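You operate a simulated robot arm through the tools that you are given. There is no shell and no other tool. Be economical: measure what you need, move in short steps, check, and stop when the job is done.

You run a simulated robot arm. Do the job below in one go: nothing can be reset, and whatever is moved stays where it is left.

## Task
Take the brown cover on the front of the long table and put it away on the middle board of the shelf with the card pocket. Then close the sliding lid of the grey spool box. Then turn the tension knob with the yellow dot on head three to 5. Then put the teal cone on the front of the long table away on the top of the white stand. Then fetch the yellow cone from the top of the pale green table and stand it on the left shelf under the long bench. Then put the black backing roll from the folding table in front of the white rest on the top of the green table leaf. Then fetch the black tray of bobbins and set it on the top deck of the trolley. The order counts. Set down upright: teal cone, yellow cone.

Only the result counts: the job must be done as asked and must still hold three seconds after the hand-in. Knocking over, shifting, dropping, spilling or breaking anything else fails it. A push-on lid holds only when it is set on centred and level and pressed home; a screw cap is set on level and turned clockwise until tight.

## Robot
A 6-joint arm with a two-finger parallel gripper on a trunk, on a base that drives. Base frame: it is fixed to the floor where the robot stands at the start and does not move with it; the origin is under the middle of the robot, x ahead of it, y to its left, z up. Units: m, degrees, N and s.
Its first joint turns from -166.0 to 166.0 degrees. Places, roughly: black backing roll (7x7x15 cm) [0.7, -1.7, 0.8]; black tray of bobbins (13x3x2 cm) [1.7, -0.8, 0.8]; brown cover (7x6x4 cm) [2.7, 0, 0.8]; left shelf under the long bench (23x50 cm) [1.18, -3.72, 0.32]; middle board of the shelf with the card pocket [7.1, 0.7, 0.9]; sliding lid of the grey spool box [4.8, 4.4, 0.7]; teal cone (7x6x13 cm) [2.6, 0.2, 0.9]; tension knob with the yellow dot on head three [3.2, 0.4, 1.5]; top deck of the trolley [-1.5, -0.3, 0.7]; top of the green table leaf [1.5, -0.7, 0.7]; top of the white stand [4.3, -2, 0.8]; yellow cone (7x6x13 cm) [1.5, -1, 0.8]. Payload 3.91 kg.
The TCP is the grasp point between the finger pads, 0.03 m short of the fingertips. In the tool frame z runs along the fingers and y along their closing line. The gripper opens to 0.11 m. The fingers are 0.02 m wide and 0.01 m thick; the gripper's body (0.048 by 0.112 m) begins 0.055 m behind the TCP.
Orientation is that of the tool frame in the base frame, as a unit quaternion [w, x, y, z]. With the fingers straight down and closing along the base's y, the tool's x points along the base's -x, its y along +y and its z along -z.

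## Interface
- The arm moves only by the tool apply_moves. Its arguments are lists of equal length, an entry for each row: "delta_rot": the turn, a rotation vector about the tool's x, y, z in degrees, a list of three; "travel": the shift along the tool's x, y, z in m, a list of three; "grip": the opening, from 0 (shut) to 1 (fully open). In form: {"delta_rot": [[ax, ay, az], ...], "travel": [[x, y, z], ...], "grip": [grip, ...]}. A call has 1 to 12 rows; each row shifts and turns the commanded pose from where the row before left it, along the tool's axes as they then stand. Each row takes 0.2 s and may step no farther than 0.05 m and 8.6 degrees from the row before; otherwise, or with a gripper value out of range, the whole call is refused. Where a pose cannot be reached the arm comes as near as it can. A force on the tool above 40 N (or 10 N above the force at the start of the call, whichever is more), or a blocked arm, ends the call early, and 0.2 s more pass. The fingers move at their own pace (about 0.108 m/s each) and stop on an object; they squeeze with about 41 N. The grip force told is the motor's: it shows also when the fingers shut on nothing. Time passes only in rows, and 0.2 s behind the last, so rows that do not move let the fingers close. It gives the time, the measured TCP pose, the force on the tool (base axes), the opening and the grip force at its end, in the units of the frame above (readings bear some noise), with the torque about the TCP (base axes, N m) and any sound that the robot's microphone picked up.
- Cameras (640 x 400 px; columns grow to the right, rows downward): "scene" is now at [0.7079, 0.2666, 1.1815]; the picture's right is [0.00, -0.17, -0.99], its down [-0.94, 0.32, -0.06] and it looks along [0.33, 0.93, -0.16] (base axes); focal length 214 px, centre (320, 200). "wrist" rides on the gripper at [0.072, 0.017, -0.103] in the tool frame; the picture's right is [-0.23, 0.97, 0.00], its down [-0.76, -0.18, -0.62] and it looks along [-0.61, -0.14, 0.78] (tool axes); focal length 222 px, centre (320, 200). There is no depth. A picture from a camera that has moved, and an enlarged one, comes with that camera's place and axes in the base frame and with its lens.
- get_image(camera): a new picture of that camera. It takes no simulated time.
- steer(legs): drives the robot by 1 to 6 legs, each [ahead, left, turn to the left] in m, m and degrees, along the robot's own axes; the way and the turn of a leg run together, so that a leg with both is an arc; at most 1.5 m and 180 degrees a leg. The arm and the cameras ride along, it lands a little off, and it stops where it bumps. It gives what a move gives.
- pan_tilt(pan, tilt): turns the head with the scene camera to pan (to the left, within 80 degrees either way) and tilt (down, from -29 to 69), counted from straight ahead of the robot. It gives what a move gives.
- inspect(camera, box): a new picture of the part [left, top, right, bottom] of that camera's present view, enlarged. It takes no simulated time.
- close_job(): hands the job in; it is judged then, once.

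Work in short steps. Places have to be worked out from the pictures, the camera data and where the tool is seen: move nearer, look again, correct. Check each grasp and each placing, and mend what went wrong. You have 186 turns and 156 pictures in all, those below and enlarged ones among them. Open the gripper and draw the arm clear of the work before you hand the job in, unless the task says otherwise; then end with one line.

The tools are called as name(argument=value, ...) on one line, values as JSON. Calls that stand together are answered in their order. apply_moves: Moves the arm, as the interface text tells. Its arguments: {"type":"object","properties":{"delta_rot":{"type":"array"},"travel":{"type":"array"},"grip":{"type":"array"}},"required":["delta_rot","travel","grip"]} The other tools are called the same way: steer (legs) drives the base; pan_tilt (pan, tilt) turns the head that bears the scene camera; get_image (camera) takes a picture; inspect (camera, box) takes an enlarged picture of a part of a camera's view; close_job () hands the job in.

At the start:

```text
time_s: 0.0
ee_pos: [0.5692, 0.1912, 1.0649]
tcp_rot: [0.001, 0.0, 1.0, 0.002]
ft_force: [1.3, -0.7, 0.7]
moment: [-0.03, 0.04, -0.01]
gripper_width: 0.1099
grip_force: 0.1
robot x, y, heading: [-0.0011, -0.0009, -0.0]
head pan, tilt: [80.2, -19.2]
```

scene: 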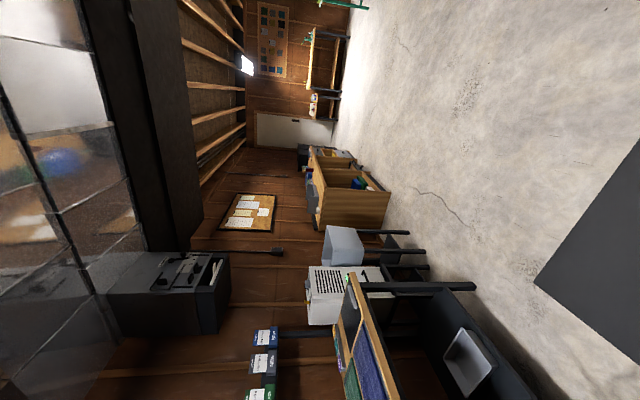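
wrist: 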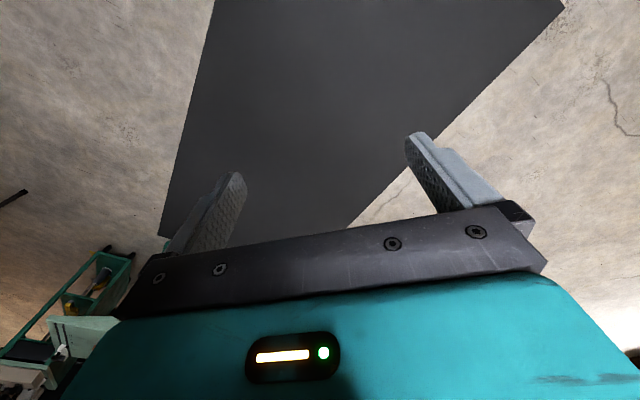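

The scene camera is rolled so that picture-right is world-down. I first look ahead and to the right to learn the layout.

pan_tilt(pan=0, tilt=10)

get_image(camera="scene")

pan_tilt(pan=-60, tilt=15)

get_image(camera="scene")

```text
time_s: 1.5
ee_pos: [0.5687, 0.1946, 1.065]
tcp_rot: [0.001, 0.0, 1.0, -0.001]
ft_force: [0.6, -0.4, 0.5]
moment: [0.0, -0.02, 0.02]
gripper_width: 0.1101
grip_force: 0.1
robot x, y, heading: [0.001, -0.0001, -0.2]
head pan, tilt: [0.0, 10.0]
```

```text
153 pictures are left
camera scene: at [0.6637, 0.1955, 1.1007], right [0.0, -1.0, 0.0], down [-0.98, 0.0, 0.17], along [-0.17, 0.0, -0.98], focal length 214 px, centre (320, 200)
```

scene: 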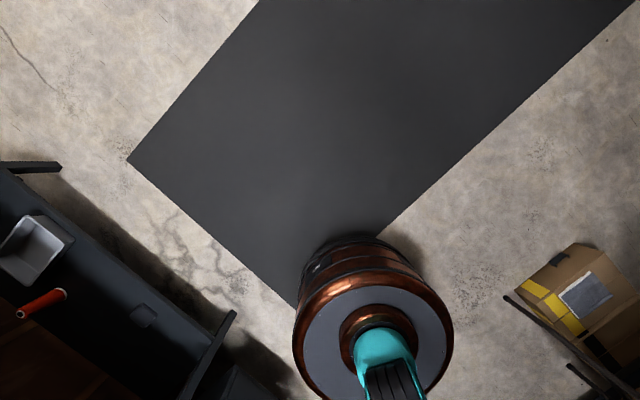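

```text
time_s: 2.8
ee_pos: [0.5703, 0.1951, 1.0642]
tcp_rot: [0.002, -0.001, 1.0, -0.001]
ft_force: [-0.4, -0.2, -0.6]
moment: [-0.03, 0.01, 0.0]
gripper_width: 0.1097
grip_force: 0.0
robot x, y, heading: [-0.0027, 0.0022, 0.2]
head pan, tilt: [-60.0, 15.0]
```

```text
152 pictures are left
camera scene: at [0.6555, 0.1147, 1.1471], right [0.0, -0.5, 0.87], down [-0.97, 0.22, 0.13], along [-0.26, -0.84, -0.48], focal length 214 px, centre (320, 200)
```

scene: 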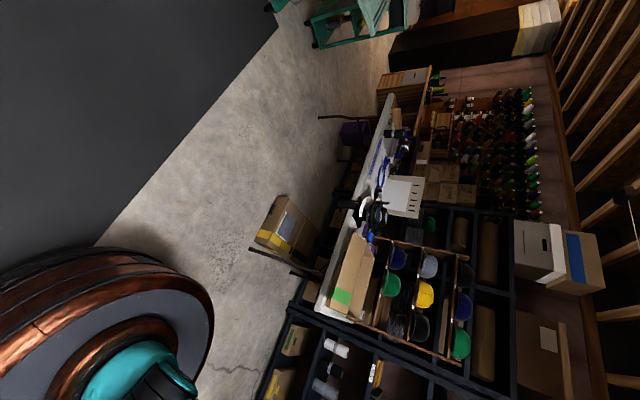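

The scene camera rides on the arm, and at pan and tilt 0 it looks along the tool. I tip the tool up so it can look ahead, then look.

apply_moves(delta_rot=[[0, -8.5, 0], [0, -8.5, 0], [0, -8.5, 0], [0, -8.5, 0], [0, -8.5, 0], [0, -8.5, 0], [0, -8.5, 0]], travel=[[0, 0, 0], [0, 0, 0], [0, 0, 0], [0, 0, 0], [0, 0, 0], [0, 0, 0], [0, 0, 0]], grip=[1, 1, 1, 1, 1, 1, 1])

pan_tilt(pan=0, tilt=-22)

get_image(camera="scene")

```text
time_s: 4.4
ee_pos: [0.5688, 0.1946, 1.0636]
tcp_rot: [0.496, -0.002, 0.868, 0.0]
ft_force: [-0.5, -0.2, 0.2]
moment: [0.01, 0.03, -0.02]
gripper_width: 0.1102
grip_force: 0.0
robot x, y, heading: [-0.0009, -0.0025, -0.2]
head pan, tilt: [-60.0, 15.0]
```

```text
time_s: 5.7
ee_pos: [0.5685, 0.195, 1.064]
tcp_rot: [0.497, -0.001, 0.868, -0.001]
ft_force: [-0.2, 0.9, 0.3]
moment: [0.02, -0.02, 0.01]
gripper_width: 0.1102
grip_force: 0.0
robot x, y, heading: [0.0013, -0.0006, 0.1]
head pan, tilt: [0.0, -22.0]
```

```text
151 pictures are left
camera scene: at [0.5934, 0.196, 1.2141], right [0.0, -1.0, 0.0], down [-0.15, 0.0, -0.99], along [0.99, 0.0, -0.15], focal length 214 px, centre (320, 200)
```

scene: 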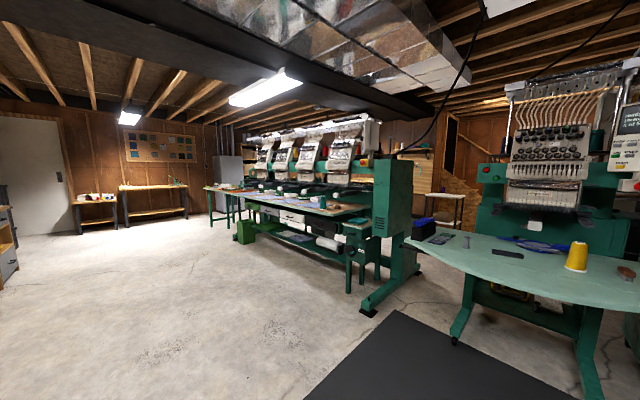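

The long machine table and the pale green table with the yellow cone are both visible. I zoom in on the long table.

inspect(camera="scene", box=[200, 110, 440, 260])

pan_tilt(pan=-60, tilt=-10)

get_image(camera="scene")

```text
2.67 times, centred on (320, 185) of scene
camera zoom: at [0.5934, 0.196, 1.2141], right [0.0, -1.0, 0.0], down [-0.15, 0.0, -0.99], along [0.99, 0.0, -0.15], focal length 572 px, centre (320, 240)
```

zoom: 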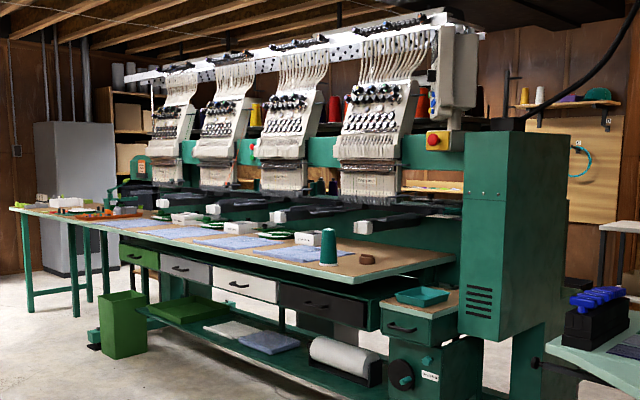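

```text
time_s: 7.0
ee_pos: [0.5693, 0.1943, 1.0643]
tcp_rot: [0.496, -0.001, 0.868, -0.001]
ft_force: [-0.3, -0.2, -0.2]
moment: [0.01, 0.01, 0.01]
gripper_width: 0.11
grip_force: 0.1
robot x, y, heading: [0.0009, 0.0015, 0.0]
head pan, tilt: [-60.0, -10.0]
```

```text
149 pictures are left
camera scene: at [0.5575, 0.1231, 1.2162], right [-0.75, -0.5, 0.44], down [-0.42, -0.15, -0.89], along [0.51, -0.85, -0.1], focal length 214 px, centre (320, 200)
```

scene: 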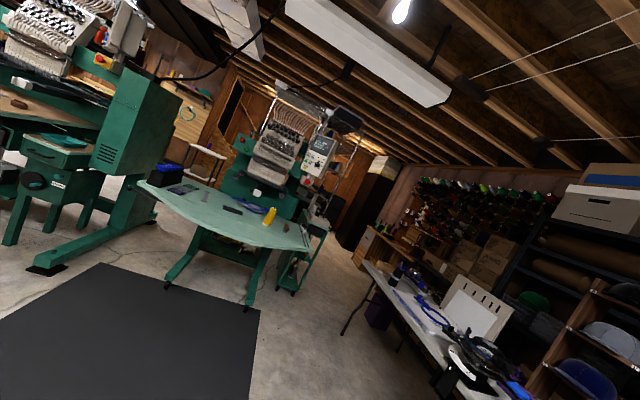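

The room is turned about 45°, and the operator side of the long machine faces up-left. I drive to its front near the cover and face it.

steer(legs=[[1.0, 0.35, 0], [0.7, 0.35, 0], [0, 0, -43]])

pan_tilt(pan=0, tilt=0)

get_image(camera="scene")

```text
time_s: 18.3
ee_pos: [2.2528, 0.4582, 1.0629]
tcp_rot: [0.46, 0.32, 0.807, -0.185]
ft_force: [-0.1, 0.3, 0.8]
moment: [0.0, -0.02, -0.02]
gripper_width: 0.11
grip_force: 0.1
robot x, y, heading: [1.7054, 0.703, -43.4]
head pan, tilt: [-60.0, -10.0]
```

```text
time_s: 19.6
ee_pos: [2.2543, 0.4587, 1.0622]
tcp_rot: [0.46, 0.32, 0.807, -0.185]
ft_force: [-0.5, -0.3, 0.1]
moment: [0.02, 0.0, -0.03]
gripper_width: 0.1101
grip_force: 0.1
robot x, y, heading: [1.702, 0.705, -43.4]
head pan, tilt: [0.0, 0.0]
```

```text
148 pictures are left
camera scene: at [2.2701, 0.444, 1.1769], right [-0.69, -0.73, 0.0], down [-0.37, 0.35, -0.86], along [0.62, -0.59, -0.51], focal length 214 px, centre (320, 200)
```

scene: 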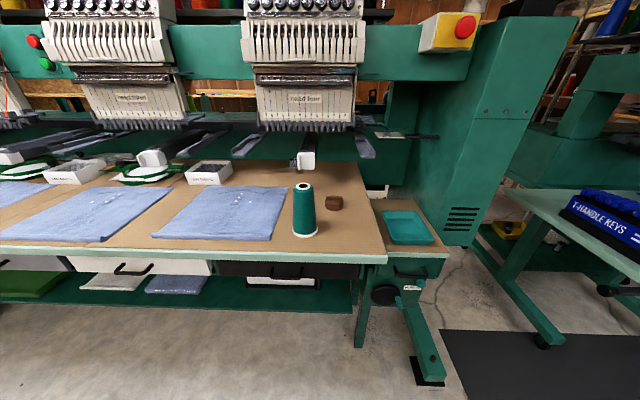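

The cover is near (2.68, -0.01), about 1.2 m ahead. I drive 0.45 m closer, then take a zoomed look.

steer(legs=[[0.45, 0, 0]])

pan_tilt(pan=0, tilt=25)

get_image(camera="scene")

```text
time_s: 22.3
ee_pos: [2.5798, 0.1424, 1.0621]
tcp_rot: [0.46, 0.323, 0.806, -0.188]
ft_force: [-0.4, 0.1, 0.7]
moment: [-0.01, -0.02, 0.0]
gripper_width: 0.1102
grip_force: 0.1
robot x, y, heading: [2.0374, 0.3929, -43.8]
head pan, tilt: [0.0, 0.0]
```

```text
time_s: 23.2
ee_pos: [2.5807, 0.1429, 1.0626]
tcp_rot: [0.46, 0.321, 0.807, -0.186]
ft_force: [0.2, 0.2, -0.3]
moment: [0.0, 0.01, -0.04]
gripper_width: 0.1101
grip_force: 0.1
robot x, y, heading: [2.0343, 0.392, -43.8]
head pan, tilt: [0.0, 25.0]
```

```text
147 pictures are left
camera scene: at [2.5835, 0.1413, 1.1411], right [-0.69, -0.72, 0.0], down [-0.6, 0.57, -0.57], along [0.41, -0.39, -0.82], focal length 214 px, centre (320, 200)
```

scene: 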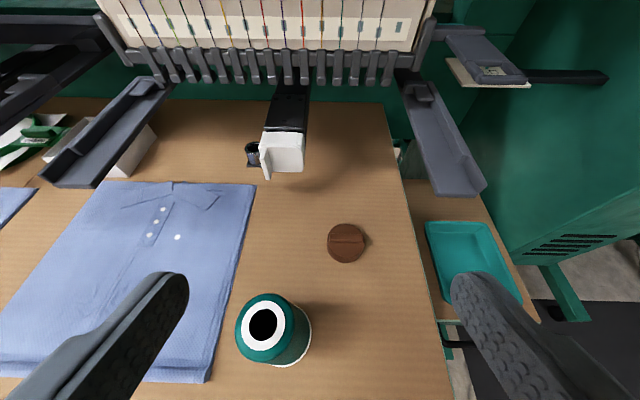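

The cover is at about (2.655, 0.02), with the cone close on its left. I yaw the tool about +40° so the gripper comes in clear of the cone, and pitch it to 45°.

apply_moves(delta_rot=[[-6.93, 0, -4], [-6.93, 0, -4], [-6.93, 0, -4], [-6.93, 0, -4], [-6.93, 0, -4], [0, 7.5, 0], [0, 7.5, 0]], travel=[[0, 0, 0], [0, 0, 0], [0, 0, 0], [0, 0, 0], [0, 0, 0], [0, 0, 0], [0, 0, 0]], grip=[1, 1, 1, 1, 1, 1, 1])

get_image(camera="scene")

```text
time_s: 24.8
ee_pos: [2.5795, 0.1428, 1.062]
tcp_rot: [0.377, 0.03, 0.926, -0.011]
ft_force: [-0.9, -0.2, -0.6]
moment: [-0.01, -0.01, 0.0]
gripper_width: 0.11
grip_force: 0.0
robot x, y, heading: [2.0345, 0.3948, -43.4]
head pan, tilt: [0.0, 25.0]
```

```text
146 pictures are left
camera scene: at [2.6044, 0.1412, 1.1378], right [-0.06, -1.0, 0.0], down [-0.94, 0.06, -0.33], along [0.33, -0.02, -0.94], focal length 214 px, centre (320, 200)
```

scene: 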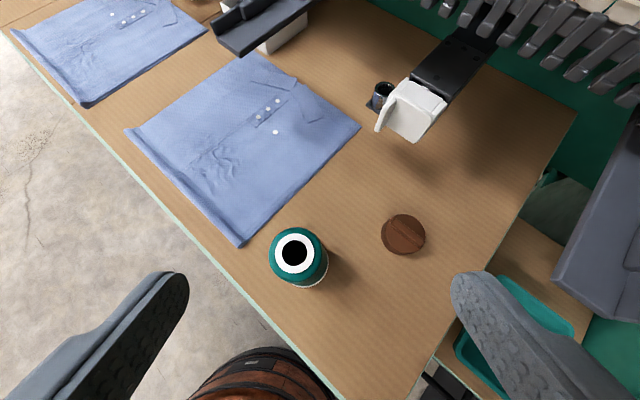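

The cover is confirmed at about (2.654, 0.01). I move to a hover point 10 cm back along the approach line and check with the wrist camera.

apply_moves(delta_rot=[[0, 0, 0], [0, 0, 0], [0, 0, 0], [0, 0, 0], [0, 0, 0]], travel=[[0, -0.044, 0], [0.029, -0.022, 0.028], [0.029, -0.022, 0.028], [0.029, -0.022, 0.028], [0.029, -0.021, 0.029]], grip=[1, 1, 1, 1, 1])

get_image(camera="wrist")

get_image(camera="scene")

```text
time_s: 26.1
ee_pos: [2.5669, 0.018, 0.909]
tcp_rot: [0.382, 0.028, 0.924, -0.014]
ft_force: [-8.0, 8.9, 12.5]
moment: [-1.17, -0.91, -0.08]
gripper_width: 0.1101
grip_force: 0.1
robot x, y, heading: [2.0327, 0.3972, -43.8]
head pan, tilt: [0.0, 25.0]
stopped in row 5: the force on the tool passed its limit at 112 N (the readings are from after the stop); the commanded pose is now the measured one
```

```text
145 pictures are left
camera wrist: at [2.444, 0.042, 0.9304], right [0.22, 0.96, 0.16], down [0.09, -0.18, 0.98], along [0.97, -0.2, -0.13], focal length 222 px, centre (320, 200)
```

wrist: 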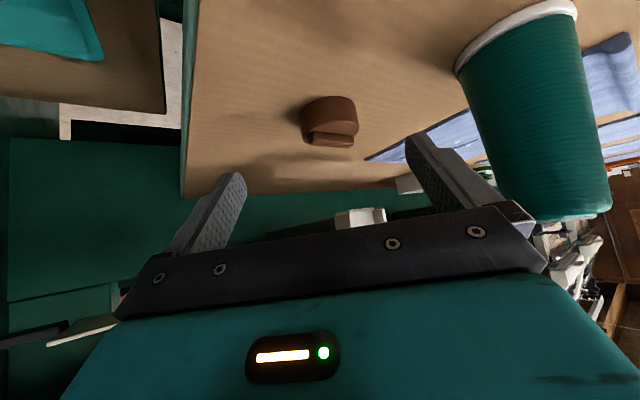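

```text
144 pictures are left
camera scene: at [2.5909, 0.0174, 0.9843], right [-0.06, -1.0, 0.0], down [-0.94, 0.05, -0.34], along [0.34, -0.02, -0.94], focal length 214 px, centre (320, 200)
```

scene: 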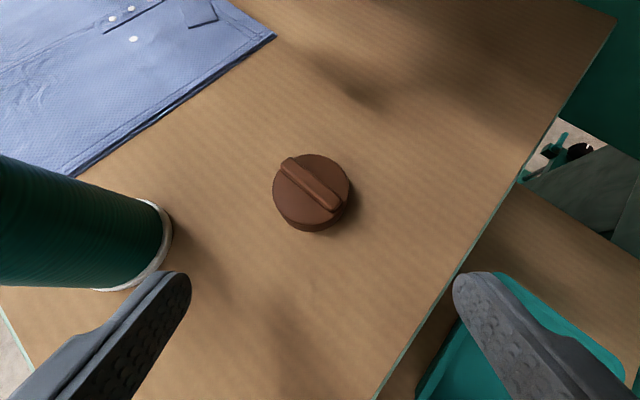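

The scene-camera head touched the head's side trough. I back off along the approach, swing the camera aside, and re-aim at yaw -25° and pitch 40° to slip under clear of it.

apply_moves(delta_rot=[[0, 0, 0], [0, 0, 0], [4.95, 0, 4.95], [4.95, 0, 4.95], [4.95, 0, 4.95], [0, -5, 0]], travel=[[0, 0, -0.045], [0, 0, -0.045], [0, 0, 0], [0, 0, 0], [0, 0, 0], [0, 0, 0]], grip=[1, 1, 1, 1, 1, 1])

get_image(camera="scene")

pan_tilt(pan=80, tilt=25)

```text
time_s: 27.5
ee_pos: [2.504, 0.0195, 0.9711]
tcp_rot: [0.411, 0.192, 0.887, -0.091]
ft_force: [-0.4, -0.3, 0.7]
moment: [0.0, 0.04, -0.02]
gripper_width: 0.11
grip_force: 0.1
robot x, y, heading: [2.034, 0.3936, -43.9]
head pan, tilt: [0.0, 25.0]
```

```text
143 pictures are left
camera scene: at [2.5204, 0.0144, 1.0485], right [-0.42, -0.91, 0.0], down [-0.83, 0.38, -0.42], along [0.38, -0.18, -0.91], focal length 214 px, centre (320, 200)
```

scene: 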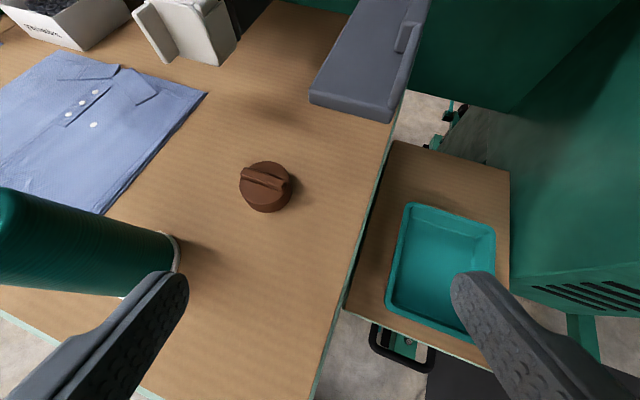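

```text
time_s: 29.0
ee_pos: [2.5045, 0.0209, 0.9711]
tcp_rot: [0.411, 0.191, 0.887, -0.09]
ft_force: [-0.3, -0.2, -0.3]
moment: [0.0, -0.03, 0.01]
gripper_width: 0.1099
grip_force: 0.0
robot x, y, heading: [2.0317, 0.3947, -43.6]
head pan, tilt: [80.0, 25.0]
```

Trough end is up and right of the cover; cone clear to the left. I line up laterally, then come in along the tool axis to about 6 cm short and check.

apply_moves(delta_rot=[[0, 0, 0], [0, 0, 0], [0, 0, 0], [0, 0, 0], [0, 0, 0]], travel=[[0.022, 0.035, 0], [0.023, 0.034, 0], [0, 0, 0.05], [0, 0, 0.05], [0, 0, 0.045]], grip=[1, 1, 1, 1, 1])

get_image(camera="wrist")

```text
time_s: 30.3
ee_pos: [2.6046, 0.0502, 0.8476]
tcp_rot: [0.416, 0.192, 0.884, -0.092]
ft_force: [-10.5, 4.6, 16.0]
moment: [0.9, -0.41, 0.67]
gripper_width: 0.1097
grip_force: 0.1
robot x, y, heading: [2.0323, 0.3931, -43.8]
head pan, tilt: [80.0, 25.0]
stopped in row 5: the force on the tool passed its limit at 313 N (the readings are from after the stop); the commanded pose is now the measured one
```

```text
142 pictures are left
camera wrist: at [2.4977, 0.1172, 0.8567], right [0.54, 0.83, 0.17], down [-0.07, -0.16, 0.98], along [0.84, -0.54, -0.03], focal length 222 px, centre (320, 200)
```

wrist: 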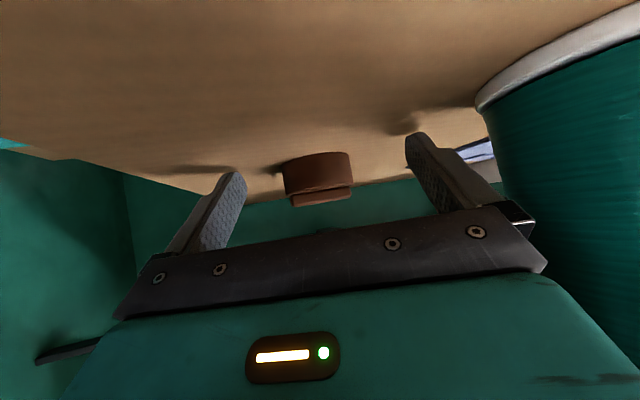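

The fingertip touched the table, so the table top is at about 0.82. I lift 4 mm and slide forward level around the cover in small rows.

apply_moves(delta_rot=[[0, 0, 0], [0, 0, 0], [0, 0, 0], [0, 0, 0], [0, 0, 0]], travel=[[-0.0038, 0, -0.0032], [-0.0064, -0.0015, 0.0077], [-0.0064, -0.0015, 0.0077], [-0.0064, -0.0015, 0.0077], [-0.0064, -0.0015, 0.0077]], grip=[1, 1, 1, 1, 1])

get_image(camera="wrist")

```text
time_s: 31.5
ee_pos: [2.6408, 0.0275, 0.8504]
tcp_rot: [0.414, 0.192, 0.885, -0.091]
ft_force: [-0.3, -0.2, -0.9]
moment: [-0.02, 0.02, -0.03]
gripper_width: 0.1098
grip_force: 0.0
robot x, y, heading: [2.0359, 0.392, -43.6]
head pan, tilt: [80.0, 25.0]
```

```text
141 pictures are left
camera wrist: at [2.5322, 0.0952, 0.8606], right [0.54, 0.83, 0.17], down [-0.06, -0.16, 0.98], along [0.84, -0.54, -0.03], focal length 222 px, centre (320, 200)
```

wrist: 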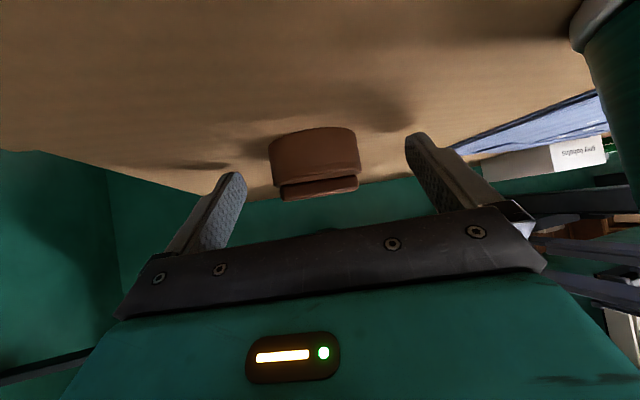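

The cover sits about at the fingertips and 1 cm to the right. I go 1.8 cm further, shift 8 mm right, then close.

apply_moves(delta_rot=[[0, 0, 0], [0, 0, 0], [0, 0, 0], [0, 0, 0], [0, 0, 0], [0, 0, 0], [0, 0, 0]], travel=[[0, -0.008, 0], [-0.0058, 0, 0.0069], [-0.0058, 0, 0.0069], [0, 0, 0], [0, 0, 0], [0, 0, 0], [0, 0, 0]], grip=[1, 1, 1, 0.3, 0.3, 0.3, 0.3])

get_image(camera="wrist")

```text
time_s: 33.1
ee_pos: [2.6538, 0.0117, 0.8504]
tcp_rot: [0.414, 0.192, 0.885, -0.092]
ft_force: [0.3, 0.2, -0.5]
moment: [0.02, -0.04, -0.01]
gripper_width: 0.0539
grip_force: 41.0
robot x, y, heading: [2.0315, 0.3976, -43.8]
head pan, tilt: [80.0, 25.0]
```

```text
140 pictures are left
camera wrist: at [2.5457, 0.0804, 0.8599], right [0.54, 0.83, 0.17], down [-0.07, -0.16, 0.98], along [0.84, -0.54, -0.03], focal length 222 px, centre (320, 200)
```

wrist: 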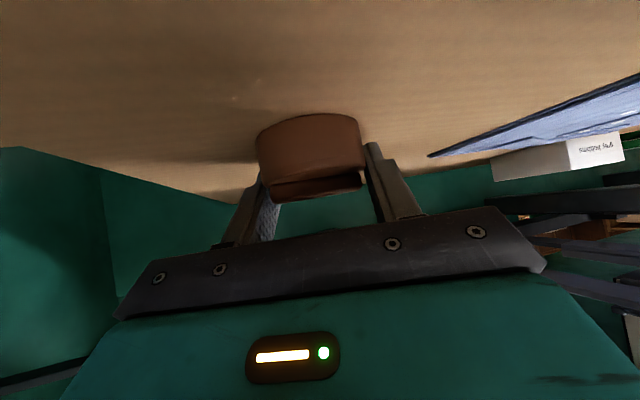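

The grip is 5.4 cm, which is only a chord on the near side. I reopen, go 1.8 cm further and close again.

apply_moves(delta_rot=[[0, 0, 0], [0, 0, 0], [0, 0, 0], [0, 0, 0], [0, 0, 0], [0, 0, 0], [0, 0, 0]], travel=[[0, 0, 0], [0, 0, 0], [-0.0058, 0, 0.0069], [-0.0058, 0, 0.0069], [0, 0, 0], [0, 0, 0], [0, 0, 0]], grip=[0.9, 0.9, 0.9, 0.9, 0.3, 0.3, 0.3])

get_image(camera="wrist")

```text
time_s: 34.7
ee_pos: [2.6692, 0.0058, 0.8501]
tcp_rot: [0.415, 0.192, 0.885, -0.091]
ft_force: [0.9, 0.9, 1.5]
moment: [-0.01, 0.0, 0.0]
gripper_width: 0.0332
grip_force: 0.4
robot x, y, heading: [2.0336, 0.3925, -43.4]
head pan, tilt: [80.0, 25.0]
```

```text
139 pictures are left
camera wrist: at [2.5616, 0.0731, 0.8602], right [0.54, 0.83, 0.17], down [-0.07, -0.16, 0.98], along [0.84, -0.54, -0.03], focal length 222 px, centre (320, 200)
```

wrist: 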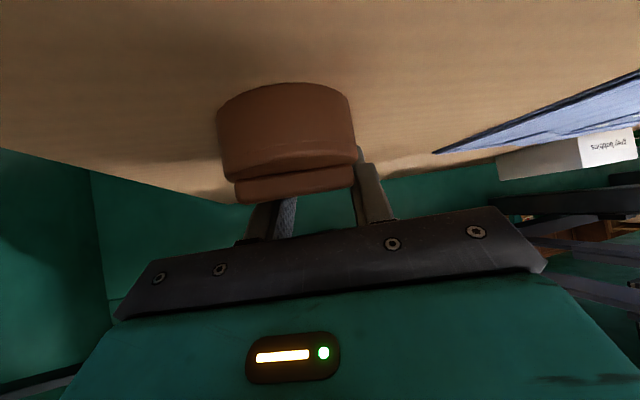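

The fingers closed above the cover, so it sits lower than I assumed and the first grip was on its ridge. I back up and out a little and look down with the scene camera.

apply_moves(delta_rot=[[0, 0, 0], [0, 0, 0], [0, 0, 0]], travel=[[-0.023, 0, -0.019], [0, 0, -0.05], [0, 0, -0.05]], grip=[0.5, 1, 1])

pan_tilt(pan=20, tilt=25)

get_image(camera="scene")

```text
time_s: 35.5
ee_pos: [2.5986, 0.0364, 0.9439]
tcp_rot: [0.414, 0.192, 0.885, -0.092]
ft_force: [1.6, 0.4, 0.4]
moment: [0.03, -0.02, 0.02]
gripper_width: 0.1102
grip_force: 0.1
robot x, y, heading: [2.0353, 0.3949, -43.5]
head pan, tilt: [80.0, 25.0]
```

```text
time_s: 36.8
ee_pos: [2.5973, 0.0362, 0.9443]
tcp_rot: [0.415, 0.192, 0.885, -0.091]
ft_force: [0.3, 0.2, -0.2]
moment: [-0.01, -0.01, -0.01]
gripper_width: 0.1098
grip_force: 0.0
robot x, y, heading: [2.0359, 0.3931, -43.5]
head pan, tilt: [20.0, 25.0]
```

```text
138 pictures are left
camera scene: at [2.6222, 0.0612, 1.0255], right [-0.15, -0.96, -0.22], down [-0.87, 0.24, -0.44], along [0.48, 0.12, -0.87], focal length 214 px, centre (320, 200)
```

scene: 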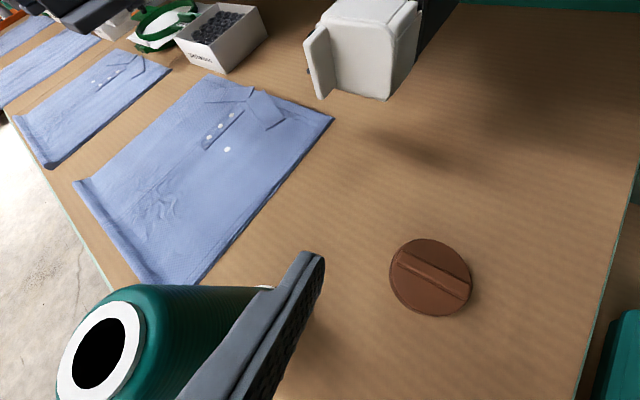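

The cover top is around 0.835 and the table about 0.795. The cone got nudged a little but stands and is clear. I swing the camera aside and go in lower around the disc.

pan_tilt(pan=80, tilt=25)

apply_moves(delta_rot=[[0, 0, 0], [0, 0, 0], [0, 0, 0], [0, 0, 0], [0, 0, 0], [0, 0, 0], [0, 0, 0]], travel=[[0.03, -0.01, 0], [0.0314, 0, 0], [0, 0, 0.04], [0, 0, 0.03], [0, 0, 0.015], [0, 0, 0.011], [0, 0, 0.008]], grip=[1, 1, 1, 1, 1, 1, 1])

get_image(camera="wrist")

```text
time_s: 38.1
ee_pos: [2.5981, 0.0361, 0.9445]
tcp_rot: [0.415, 0.193, 0.885, -0.092]
ft_force: [0.2, -1.0, 0.1]
moment: [-0.02, 0.03, -0.01]
gripper_width: 0.1101
grip_force: 0.0
robot x, y, heading: [2.0337, 0.3953, -43.5]
head pan, tilt: [80.0, 25.0]
```

```text
time_s: 39.7
ee_pos: [2.6284, 0.0123, 0.8472]
tcp_rot: [0.424, 0.192, 0.88, -0.095]
ft_force: [-27.7, 12.0, 45.5]
moment: [2.34, -1.09, 1.87]
gripper_width: 0.1092
grip_force: 0.1
robot x, y, heading: [2.0314, 0.3949, -43.8]
head pan, tilt: [80.0, 25.0]
stopped in row 7: the force on the tool passed its limit at 229 N (the readings are from after the stop); the commanded pose is now the measured one
```

```text
137 pictures are left
camera wrist: at [2.5208, 0.0806, 0.854], right [0.54, 0.83, 0.17], down [-0.08, -0.15, 0.98], along [0.84, -0.54, -0.01], focal length 222 px, centre (320, 200)
```

wrist: 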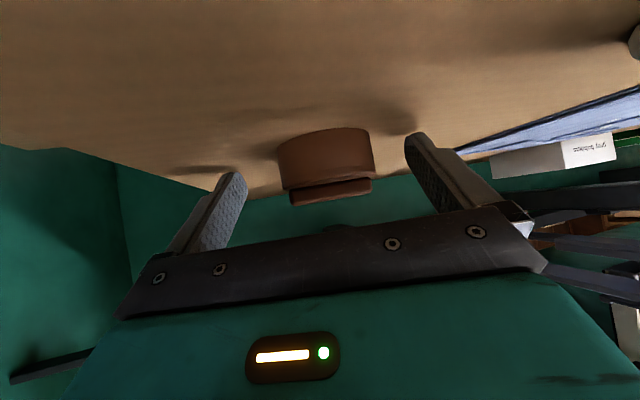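

Contact at the same height again, so the table is at 0.82. Last time the fingers overran the cover and it slid beneath them. Now the tips are about 1 cm past its centre, so I lift 4 mm, back 4 mm and close.

apply_moves(delta_rot=[[0, 0, 0], [0, 0, 0], [0, 0, 0], [0, 0, 0], [0, 0, 0], [0, 0, 0]], travel=[[-0.001, 0.002, -0.0055], [0, 0, 0], [0, 0, 0], [0, 0, 0], [0, 0, 0], [0, 0, 0]], grip=[1, 1, 0.3, 0.3, 0.3, 0.3])

get_image(camera="wrist")

```text
time_s: 40.6
ee_pos: [2.6296, 0.0187, 0.8462]
tcp_rot: [0.422, 0.189, 0.882, -0.091]
ft_force: [0.1, 0.1, 6.2]
moment: [0.17, -0.23, -0.07]
gripper_width: 0.0542
grip_force: 20.6
robot x, y, heading: [2.0295, 0.393, -43.5]
head pan, tilt: [80.0, 25.0]
stopped in row 4: the force on the tool passed its limit at 110 N (the readings are from after the stop); the commanded pose is now the measured one
```

```text
136 pictures are left
camera wrist: at [2.5217, 0.0866, 0.855], right [0.53, 0.83, 0.17], down [-0.08, -0.16, 0.98], along [0.84, -0.54, -0.02], focal length 222 px, centre (320, 200)
```

wrist: 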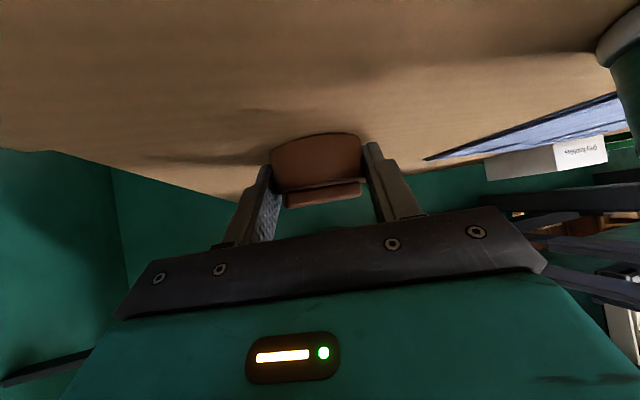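

The grip is 5.4 cm with the cover between the pads. I squeeze fully and lift to test it.

apply_moves(delta_rot=[[0, 0, 0], [0, 0, 0], [0, 0, 0], [0, 0, 0], [0, 0, 0]], travel=[[0, 0, 0], [0, 0, 0], [-0.0077, 0, -0.0064], [-0.0115, 0, -0.0096], [-0.0115, 0, -0.0096]], grip=[0.2, 0.2, 0.2, 0.2, 0.2])

get_image(camera="wrist")

```text
time_s: 41.8
ee_pos: [2.6285, 0.0187, 0.8859]
tcp_rot: [0.421, 0.19, 0.882, -0.092]
ft_force: [-0.5, 1.2, 0.2]
moment: [0.0, 0.0, -0.01]
gripper_width: 0.0537
grip_force: 41.2
robot x, y, heading: [2.029, 0.3958, -43.5]
head pan, tilt: [80.0, 25.0]
```

```text
135 pictures are left
camera wrist: at [2.5203, 0.0864, 0.8947], right [0.53, 0.83, 0.17], down [-0.08, -0.16, 0.98], along [0.84, -0.54, -0.02], focal length 222 px, centre (320, 200)
```

wrist: 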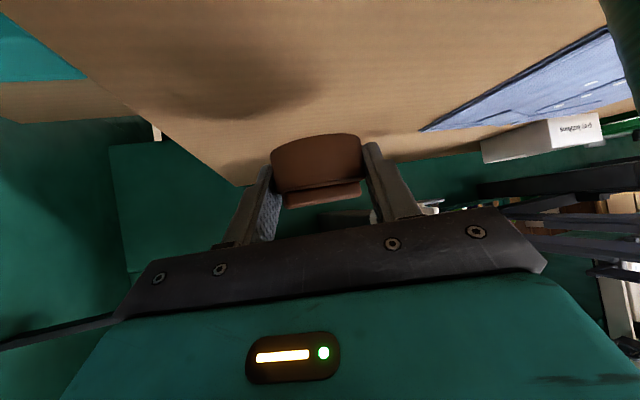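

The cover is held. I retract the arm, back away and strafe left along the front of the machine, then look.

apply_moves(delta_rot=[[0, 0, 0], [0, 0, 0], [0, 0, 0], [0, 0, 0], [0, 0, 0]], travel=[[0, 0, -0.04], [0, 0, -0.05], [0, 0, -0.05], [-0.02, 0, -0.04], [-0.03, 0, -0.03]], grip=[0.2, 0.2, 0.2, 0.2, 0.2])

steer(legs=[[-0.35, 0, 0], [0, 1.5, 0], [0, 1.5, 0]])

pan_tilt(pan=10, tilt=-25)

get_image(camera="scene")

```text
time_s: 43.0
ee_pos: [2.5078, 0.0724, 1.0586]
tcp_rot: [0.421, 0.189, 0.882, -0.091]
ft_force: [0.1, 0.2, 0.2]
moment: [0.03, 0.03, -0.02]
gripper_width: 0.0535
grip_force: 41.2
robot x, y, heading: [2.0305, 0.3949, -43.6]
head pan, tilt: [80.0, 25.0]
```

```text
time_s: 59.3
ee_pos: [4.2971, 2.5343, 1.0598]
tcp_rot: [0.422, 0.178, 0.885, -0.086]
ft_force: [-0.1, 0.1, 0.0]
moment: [0.03, -0.01, -0.03]
gripper_width: 0.053
grip_force: 40.6
robot x, y, heading: [3.8111, 2.8425, -41.8]
head pan, tilt: [80.0, 25.0]
```

```text
time_s: 60.7
ee_pos: [4.2958, 2.5335, 1.0598]
tcp_rot: [0.421, 0.179, 0.885, -0.086]
ft_force: [0.2, 0.1, 0.4]
moment: [0.02, -0.02, 0.0]
gripper_width: 0.0534
grip_force: 40.5
robot x, y, heading: [3.8092, 2.8489, -42.3]
head pan, tilt: [10.0, -25.0]
```

```text
134 pictures are left
camera scene: at [4.3437, 2.5286, 1.2096], right [-0.26, -0.96, -0.11], down [-0.2, 0.16, -0.97], along [0.95, -0.23, -0.23], focal length 214 px, centre (320, 200)
```

scene: 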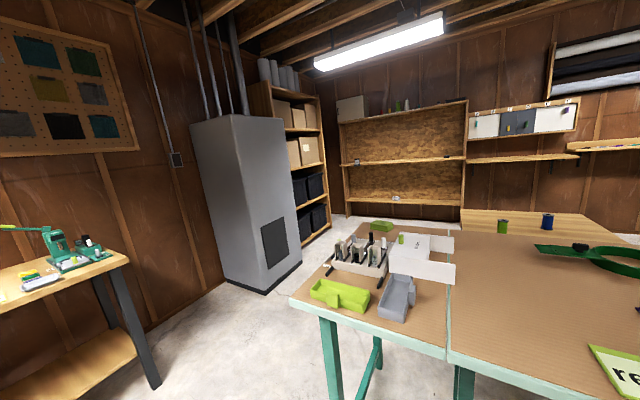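

An open chipboard-backed shelf appears across the room. I zoom to find the card pocket.

inspect(camera="scene", box=[320, 80, 640, 280])

```text
2.00 times, centred on (480, 180) of scene
camera zoom: at [4.3437, 2.5286, 1.2096], right [-0.26, -0.96, -0.11], down [-0.2, 0.16, -0.97], along [0.95, -0.23, -0.23], focal length 429 px, centre (0, 240)
```

zoom: 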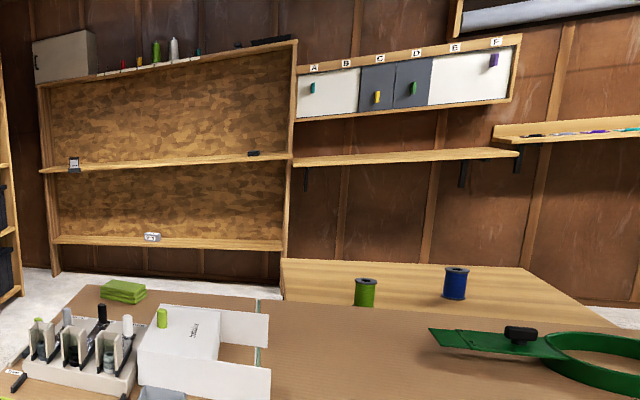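

The middle board of that shelf matches the given place (z about 0.9) with roughly 0.7 m of headroom. I drive round the table end, between it and the grey cabinet.

steer(legs=[[0, 0.95, 0], [1.5, 0, 0], [1.0, -0.2, 0]])

get_image(camera="scene")

```text
time_s: 77.6
ee_pos: [6.637, 1.4186, 1.0593]
tcp_rot: [0.421, 0.185, 0.883, -0.09]
ft_force: [0.1, -0.8, -0.1]
moment: [0.0, 0.0, 0.01]
gripper_width: 0.0527
grip_force: 41.0
robot x, y, heading: [6.1568, 1.7363, -42.8]
head pan, tilt: [10.0, -25.0]
```

```text
132 pictures are left
camera scene: at [6.6847, 1.4117, 1.2097], right [-0.27, -0.96, -0.11], down [-0.2, 0.16, -0.97], along [0.94, -0.24, -0.23], focal length 214 px, centre (320, 200)
```

scene: 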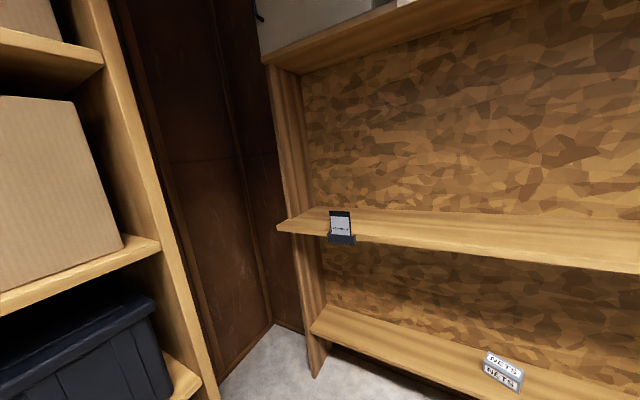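

The card pocket is on the middle board's edge, so this is the right shelf. I close in by 0.6 m and shift right 0.2 m to face the middle.

steer(legs=[[0.6, -0.2, 0]])

pan_tilt(pan=0, tilt=10)

get_image(camera="scene")

```text
time_s: 81.2
ee_pos: [6.9411, 0.8575, 1.0585]
tcp_rot: [0.422, 0.188, 0.882, -0.091]
ft_force: [0.2, 1.1, -0.6]
moment: [-0.01, -0.04, 0.03]
gripper_width: 0.0529
grip_force: 40.6
robot x, y, heading: [6.4614, 1.1769, -43.1]
head pan, tilt: [10.0, -25.0]
```

```text
time_s: 82.2
ee_pos: [6.9408, 0.8568, 1.0586]
tcp_rot: [0.421, 0.186, 0.883, -0.09]
ft_force: [0.2, 0.4, 0.0]
moment: [0.04, -0.02, -0.03]
gripper_width: 0.053
grip_force: 41.1
robot x, y, heading: [6.4598, 1.1764, -42.8]
head pan, tilt: [0.0, 10.0]
```

```text
131 pictures are left
camera scene: at [6.9703, 0.8456, 1.1551], right [-0.41, -0.91, 0.0], down [-0.69, 0.3, -0.66], along [0.6, -0.27, -0.75], focal length 214 px, centre (320, 200)
```

scene: 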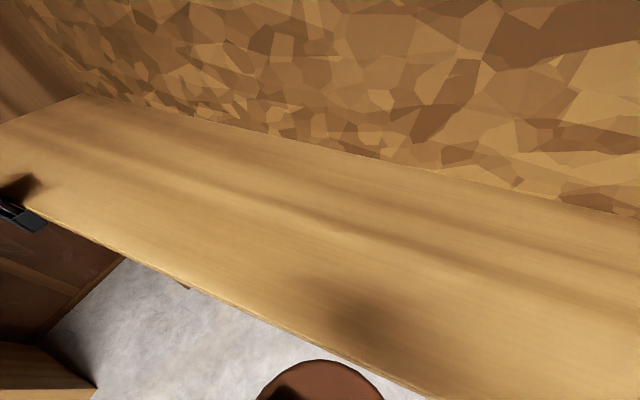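

I extend over the board by about 18 cm and lower to a few centimetres above it, then check.

apply_moves(delta_rot=[[0, 0, 0], [0, 0, 0], [0, 0, 0], [0, 0, 0], [0, 0, 0], [0, 0, 0], [0, 0, 0]], travel=[[-0.0273, -0.0143, 0.0325], [-0.0273, -0.0143, 0.0325], [-0.0273, -0.0143, 0.0325], [-0.0273, -0.0143, 0.0325], [0.0255, 0, 0.0214], [0.0255, 0, 0.0214], [0.0255, 0, 0.0214]], grip=[0.2, 0.2, 0.2, 0.2, 0.2, 0.2, 0.2])

get_image(camera="wrist")

get_image(camera="scene")

```text
time_s: 83.8
ee_pos: [7.0763, 0.7347, 0.9612]
tcp_rot: [0.421, 0.186, 0.883, -0.09]
ft_force: [0.5, 0.2, -0.1]
moment: [-0.03, 0.02, 0.0]
gripper_width: 0.0529
grip_force: 41.1
robot x, y, heading: [6.4629, 1.1775, -43.3]
head pan, tilt: [0.0, 10.0]
```

```text
130 pictures are left
camera wrist: at [6.9686, 0.8018, 0.9694], right [0.53, 0.83, 0.17], down [-0.08, -0.16, 0.98], along [0.85, -0.53, -0.02], focal length 222 px, centre (320, 200)
```

wrist: 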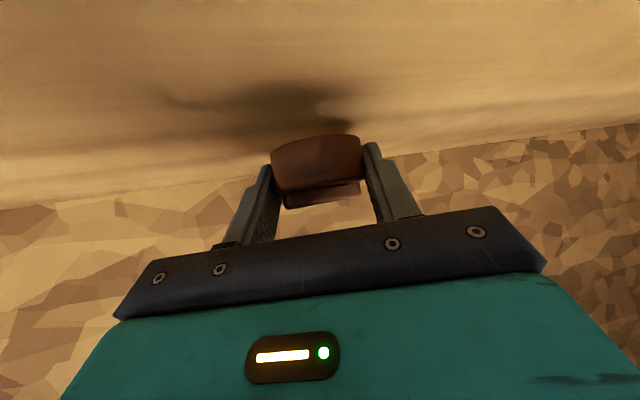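

```text
129 pictures are left
camera scene: at [7.1057, 0.7236, 1.0573], right [-0.41, -0.91, 0.0], down [-0.69, 0.31, -0.66], along [0.6, -0.27, -0.75], focal length 214 px, centre (320, 200)
```

scene: 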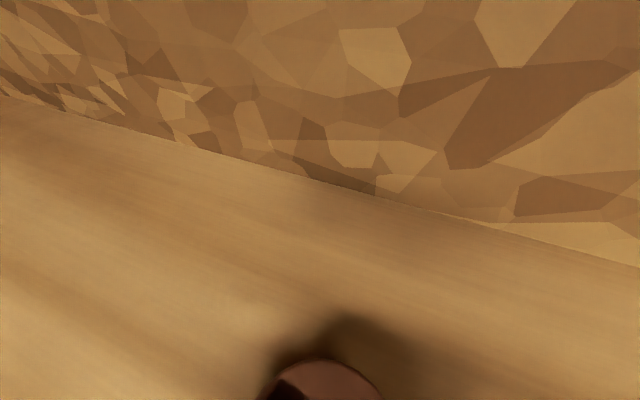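

Back wall is 18 cm beyond, shadow closing in. I lower in 4 mm steps until contact.

apply_moves(delta_rot=[[0, 0, 0], [0, 0, 0], [0, 0, 0], [0, 0, 0], [0, 0, 0], [0, 0, 0], [0, 0, 0], [0, 0, 0], [0, 0, 0]], travel=[[0.0046, 0, 0.0039], [0.0046, 0, 0.0039], [0.0031, 0, 0.0026], [0.0023, 0, 0.0019], [0.0023, 0, 0.0019], [0.0023, 0, 0.0019], [0.0023, 0, 0.0019], [0.0023, 0, 0.0019], [0.0023, 0, 0.0019]], grip=[0.2, 0.2, 0.2, 0.2, 0.2, 0.2, 0.2, 0.2, 0.2])

get_image(camera="wrist")

```text
time_s: 85.0
ee_pos: [7.0757, 0.7347, 0.9471]
tcp_rot: [0.425, 0.187, 0.881, -0.092]
ft_force: [0.1, 0.8, 7.7]
moment: [0.11, -0.2, 0.0]
gripper_width: 0.053
grip_force: 41.0
robot x, y, heading: [6.4627, 1.1793, -43.1]
head pan, tilt: [0.0, 10.0]
stopped in row 5: the force on the tool passed its limit at 46 N (the readings are from after the stop); the commanded pose is now the measured one
```

```text
128 pictures are left
camera wrist: at [6.9674, 0.8017, 0.9538], right [0.53, 0.83, 0.17], down [-0.08, -0.15, 0.98], along [0.85, -0.53, -0.01], focal length 222 px, centre (320, 200)
```

wrist: 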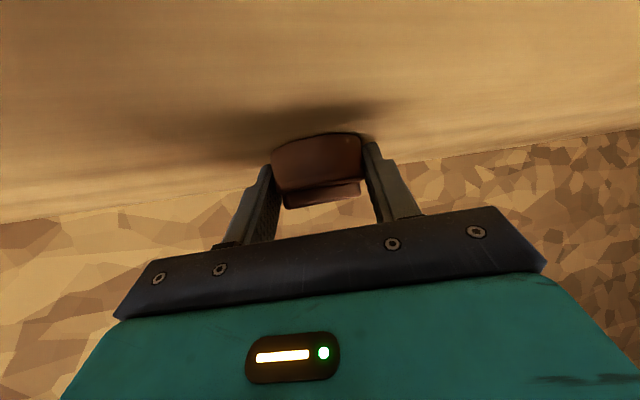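

Contact with the board. I open and back the hand out along its axis, then look.

apply_moves(delta_rot=[[0, 0, 0], [0, 0, 0], [0, 0, 0], [0, 0, 0], [0, 0, 0], [0, 0, 0], [0, 0, 0]], travel=[[0, 0, 0], [0, 0, 0], [0, 0, 0], [0, 0, -0.03], [0, 0, -0.04], [0, 0, -0.05], [0, 0, -0.05]], grip=[0.6, 0.8, 1, 1, 1, 1, 1])

get_image(camera="scene")

```text
time_s: 86.6
ee_pos: [6.9555, 0.7898, 1.053]
tcp_rot: [0.424, 0.188, 0.881, -0.092]
ft_force: [1.0, -1.2, -0.1]
moment: [0.04, -0.02, -0.01]
gripper_width: 0.11
grip_force: 0.0
robot x, y, heading: [6.4644, 1.1795, -43.0]
head pan, tilt: [0.0, 10.0]
```

```text
127 pictures are left
camera scene: at [6.9842, 0.7772, 1.1493], right [-0.41, -0.91, 0.0], down [-0.69, 0.3, -0.66], along [0.6, -0.27, -0.75], focal length 214 px, centre (320, 200)
```

scene: 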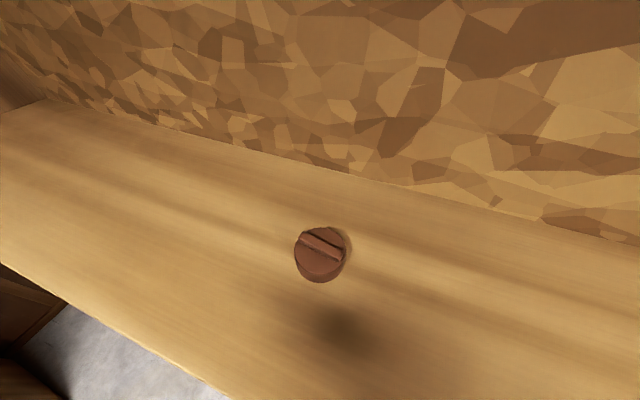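

The cover rests flat on the middle board. I drive back through the corridor and turn toward the spool box near (4.8, 4.4).

steer(legs=[[-0.6, 0.2, 0], [-1.0, 0.2, 0], [-1.5, 0, 0], [0, 0, 70]])

pan_tilt(pan=10, tilt=-15)

get_image(camera="scene")

```text
time_s: 105.1
ee_pos: [4.9867, 3.9171, 1.054]
tcp_rot: [0.399, -0.358, 0.826, 0.171]
ft_force: [0.8, -0.5, 0.3]
moment: [-0.01, -0.01, 0.01]
gripper_width: 0.1101
grip_force: 0.1
robot x, y, heading: [4.4593, 3.5786, 27.6]
head pan, tilt: [0.0, 10.0]
```

```text
time_s: 106.0
ee_pos: [4.9887, 3.915, 1.0529]
tcp_rot: [0.399, -0.359, 0.826, 0.171]
ft_force: [0.4, -0.2, -0.5]
moment: [0.01, 0.03, 0.0]
gripper_width: 0.1102
grip_force: 0.0
robot x, y, heading: [4.4605, 3.5772, 27.7]
head pan, tilt: [10.0, -15.0]
```

```text
126 pictures are left
camera scene: at [5.0074, 3.9578, 1.1885], right [0.81, -0.57, -0.1], down [-0.31, -0.27, -0.91], along [0.5, 0.77, -0.39], focal length 214 px, centre (320, 200)
```

scene: 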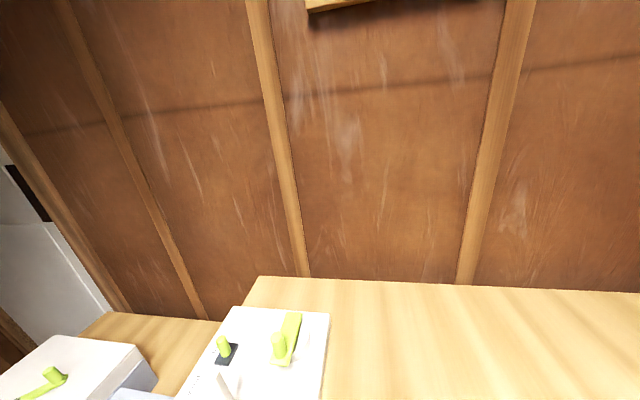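

Boxes are right at the table's left. I tilt down and pan left to see them.

pan_tilt(pan=35, tilt=15)

get_image(camera="scene")

```text
time_s: 106.9
ee_pos: [4.9877, 3.9149, 1.0539]
tcp_rot: [0.399, -0.358, 0.826, 0.171]
ft_force: [-0.1, 0.4, 0.2]
moment: [0.01, -0.02, 0.03]
gripper_width: 0.1098
grip_force: 0.1
robot x, y, heading: [4.4612, 3.5773, 27.7]
head pan, tilt: [35.0, 15.0]
```

```text
125 pictures are left
camera scene: at [4.9574, 3.9621, 1.1537], right [0.91, -0.23, -0.35], down [-0.42, -0.66, -0.62], along [-0.09, 0.71, -0.7], focal length 214 px, centre (320, 200)
```

scene: 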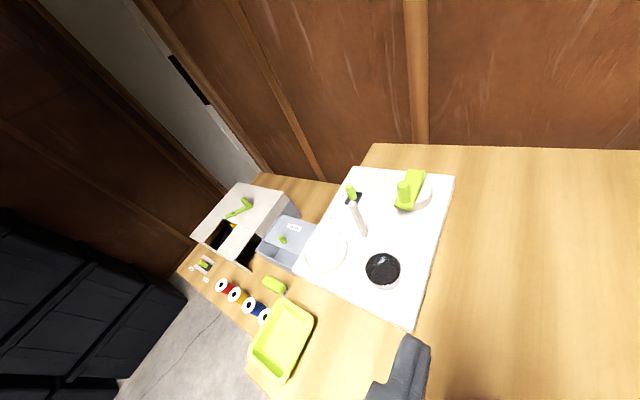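

I zoom on the boxes to identify the grey spool box and its lid.

inspect(camera="scene", box=[170, 160, 330, 300])

```text
2.86 times, centred on (250, 230) of scene
camera zoom: at [4.9574, 3.9621, 1.1537], right [0.91, -0.23, -0.35], down [-0.42, -0.66, -0.62], along [-0.09, 0.71, -0.7], focal length 613 px, centre (520, 114)
```

zoom: 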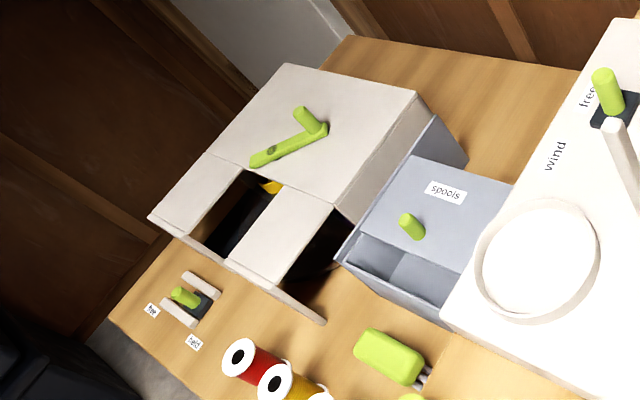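

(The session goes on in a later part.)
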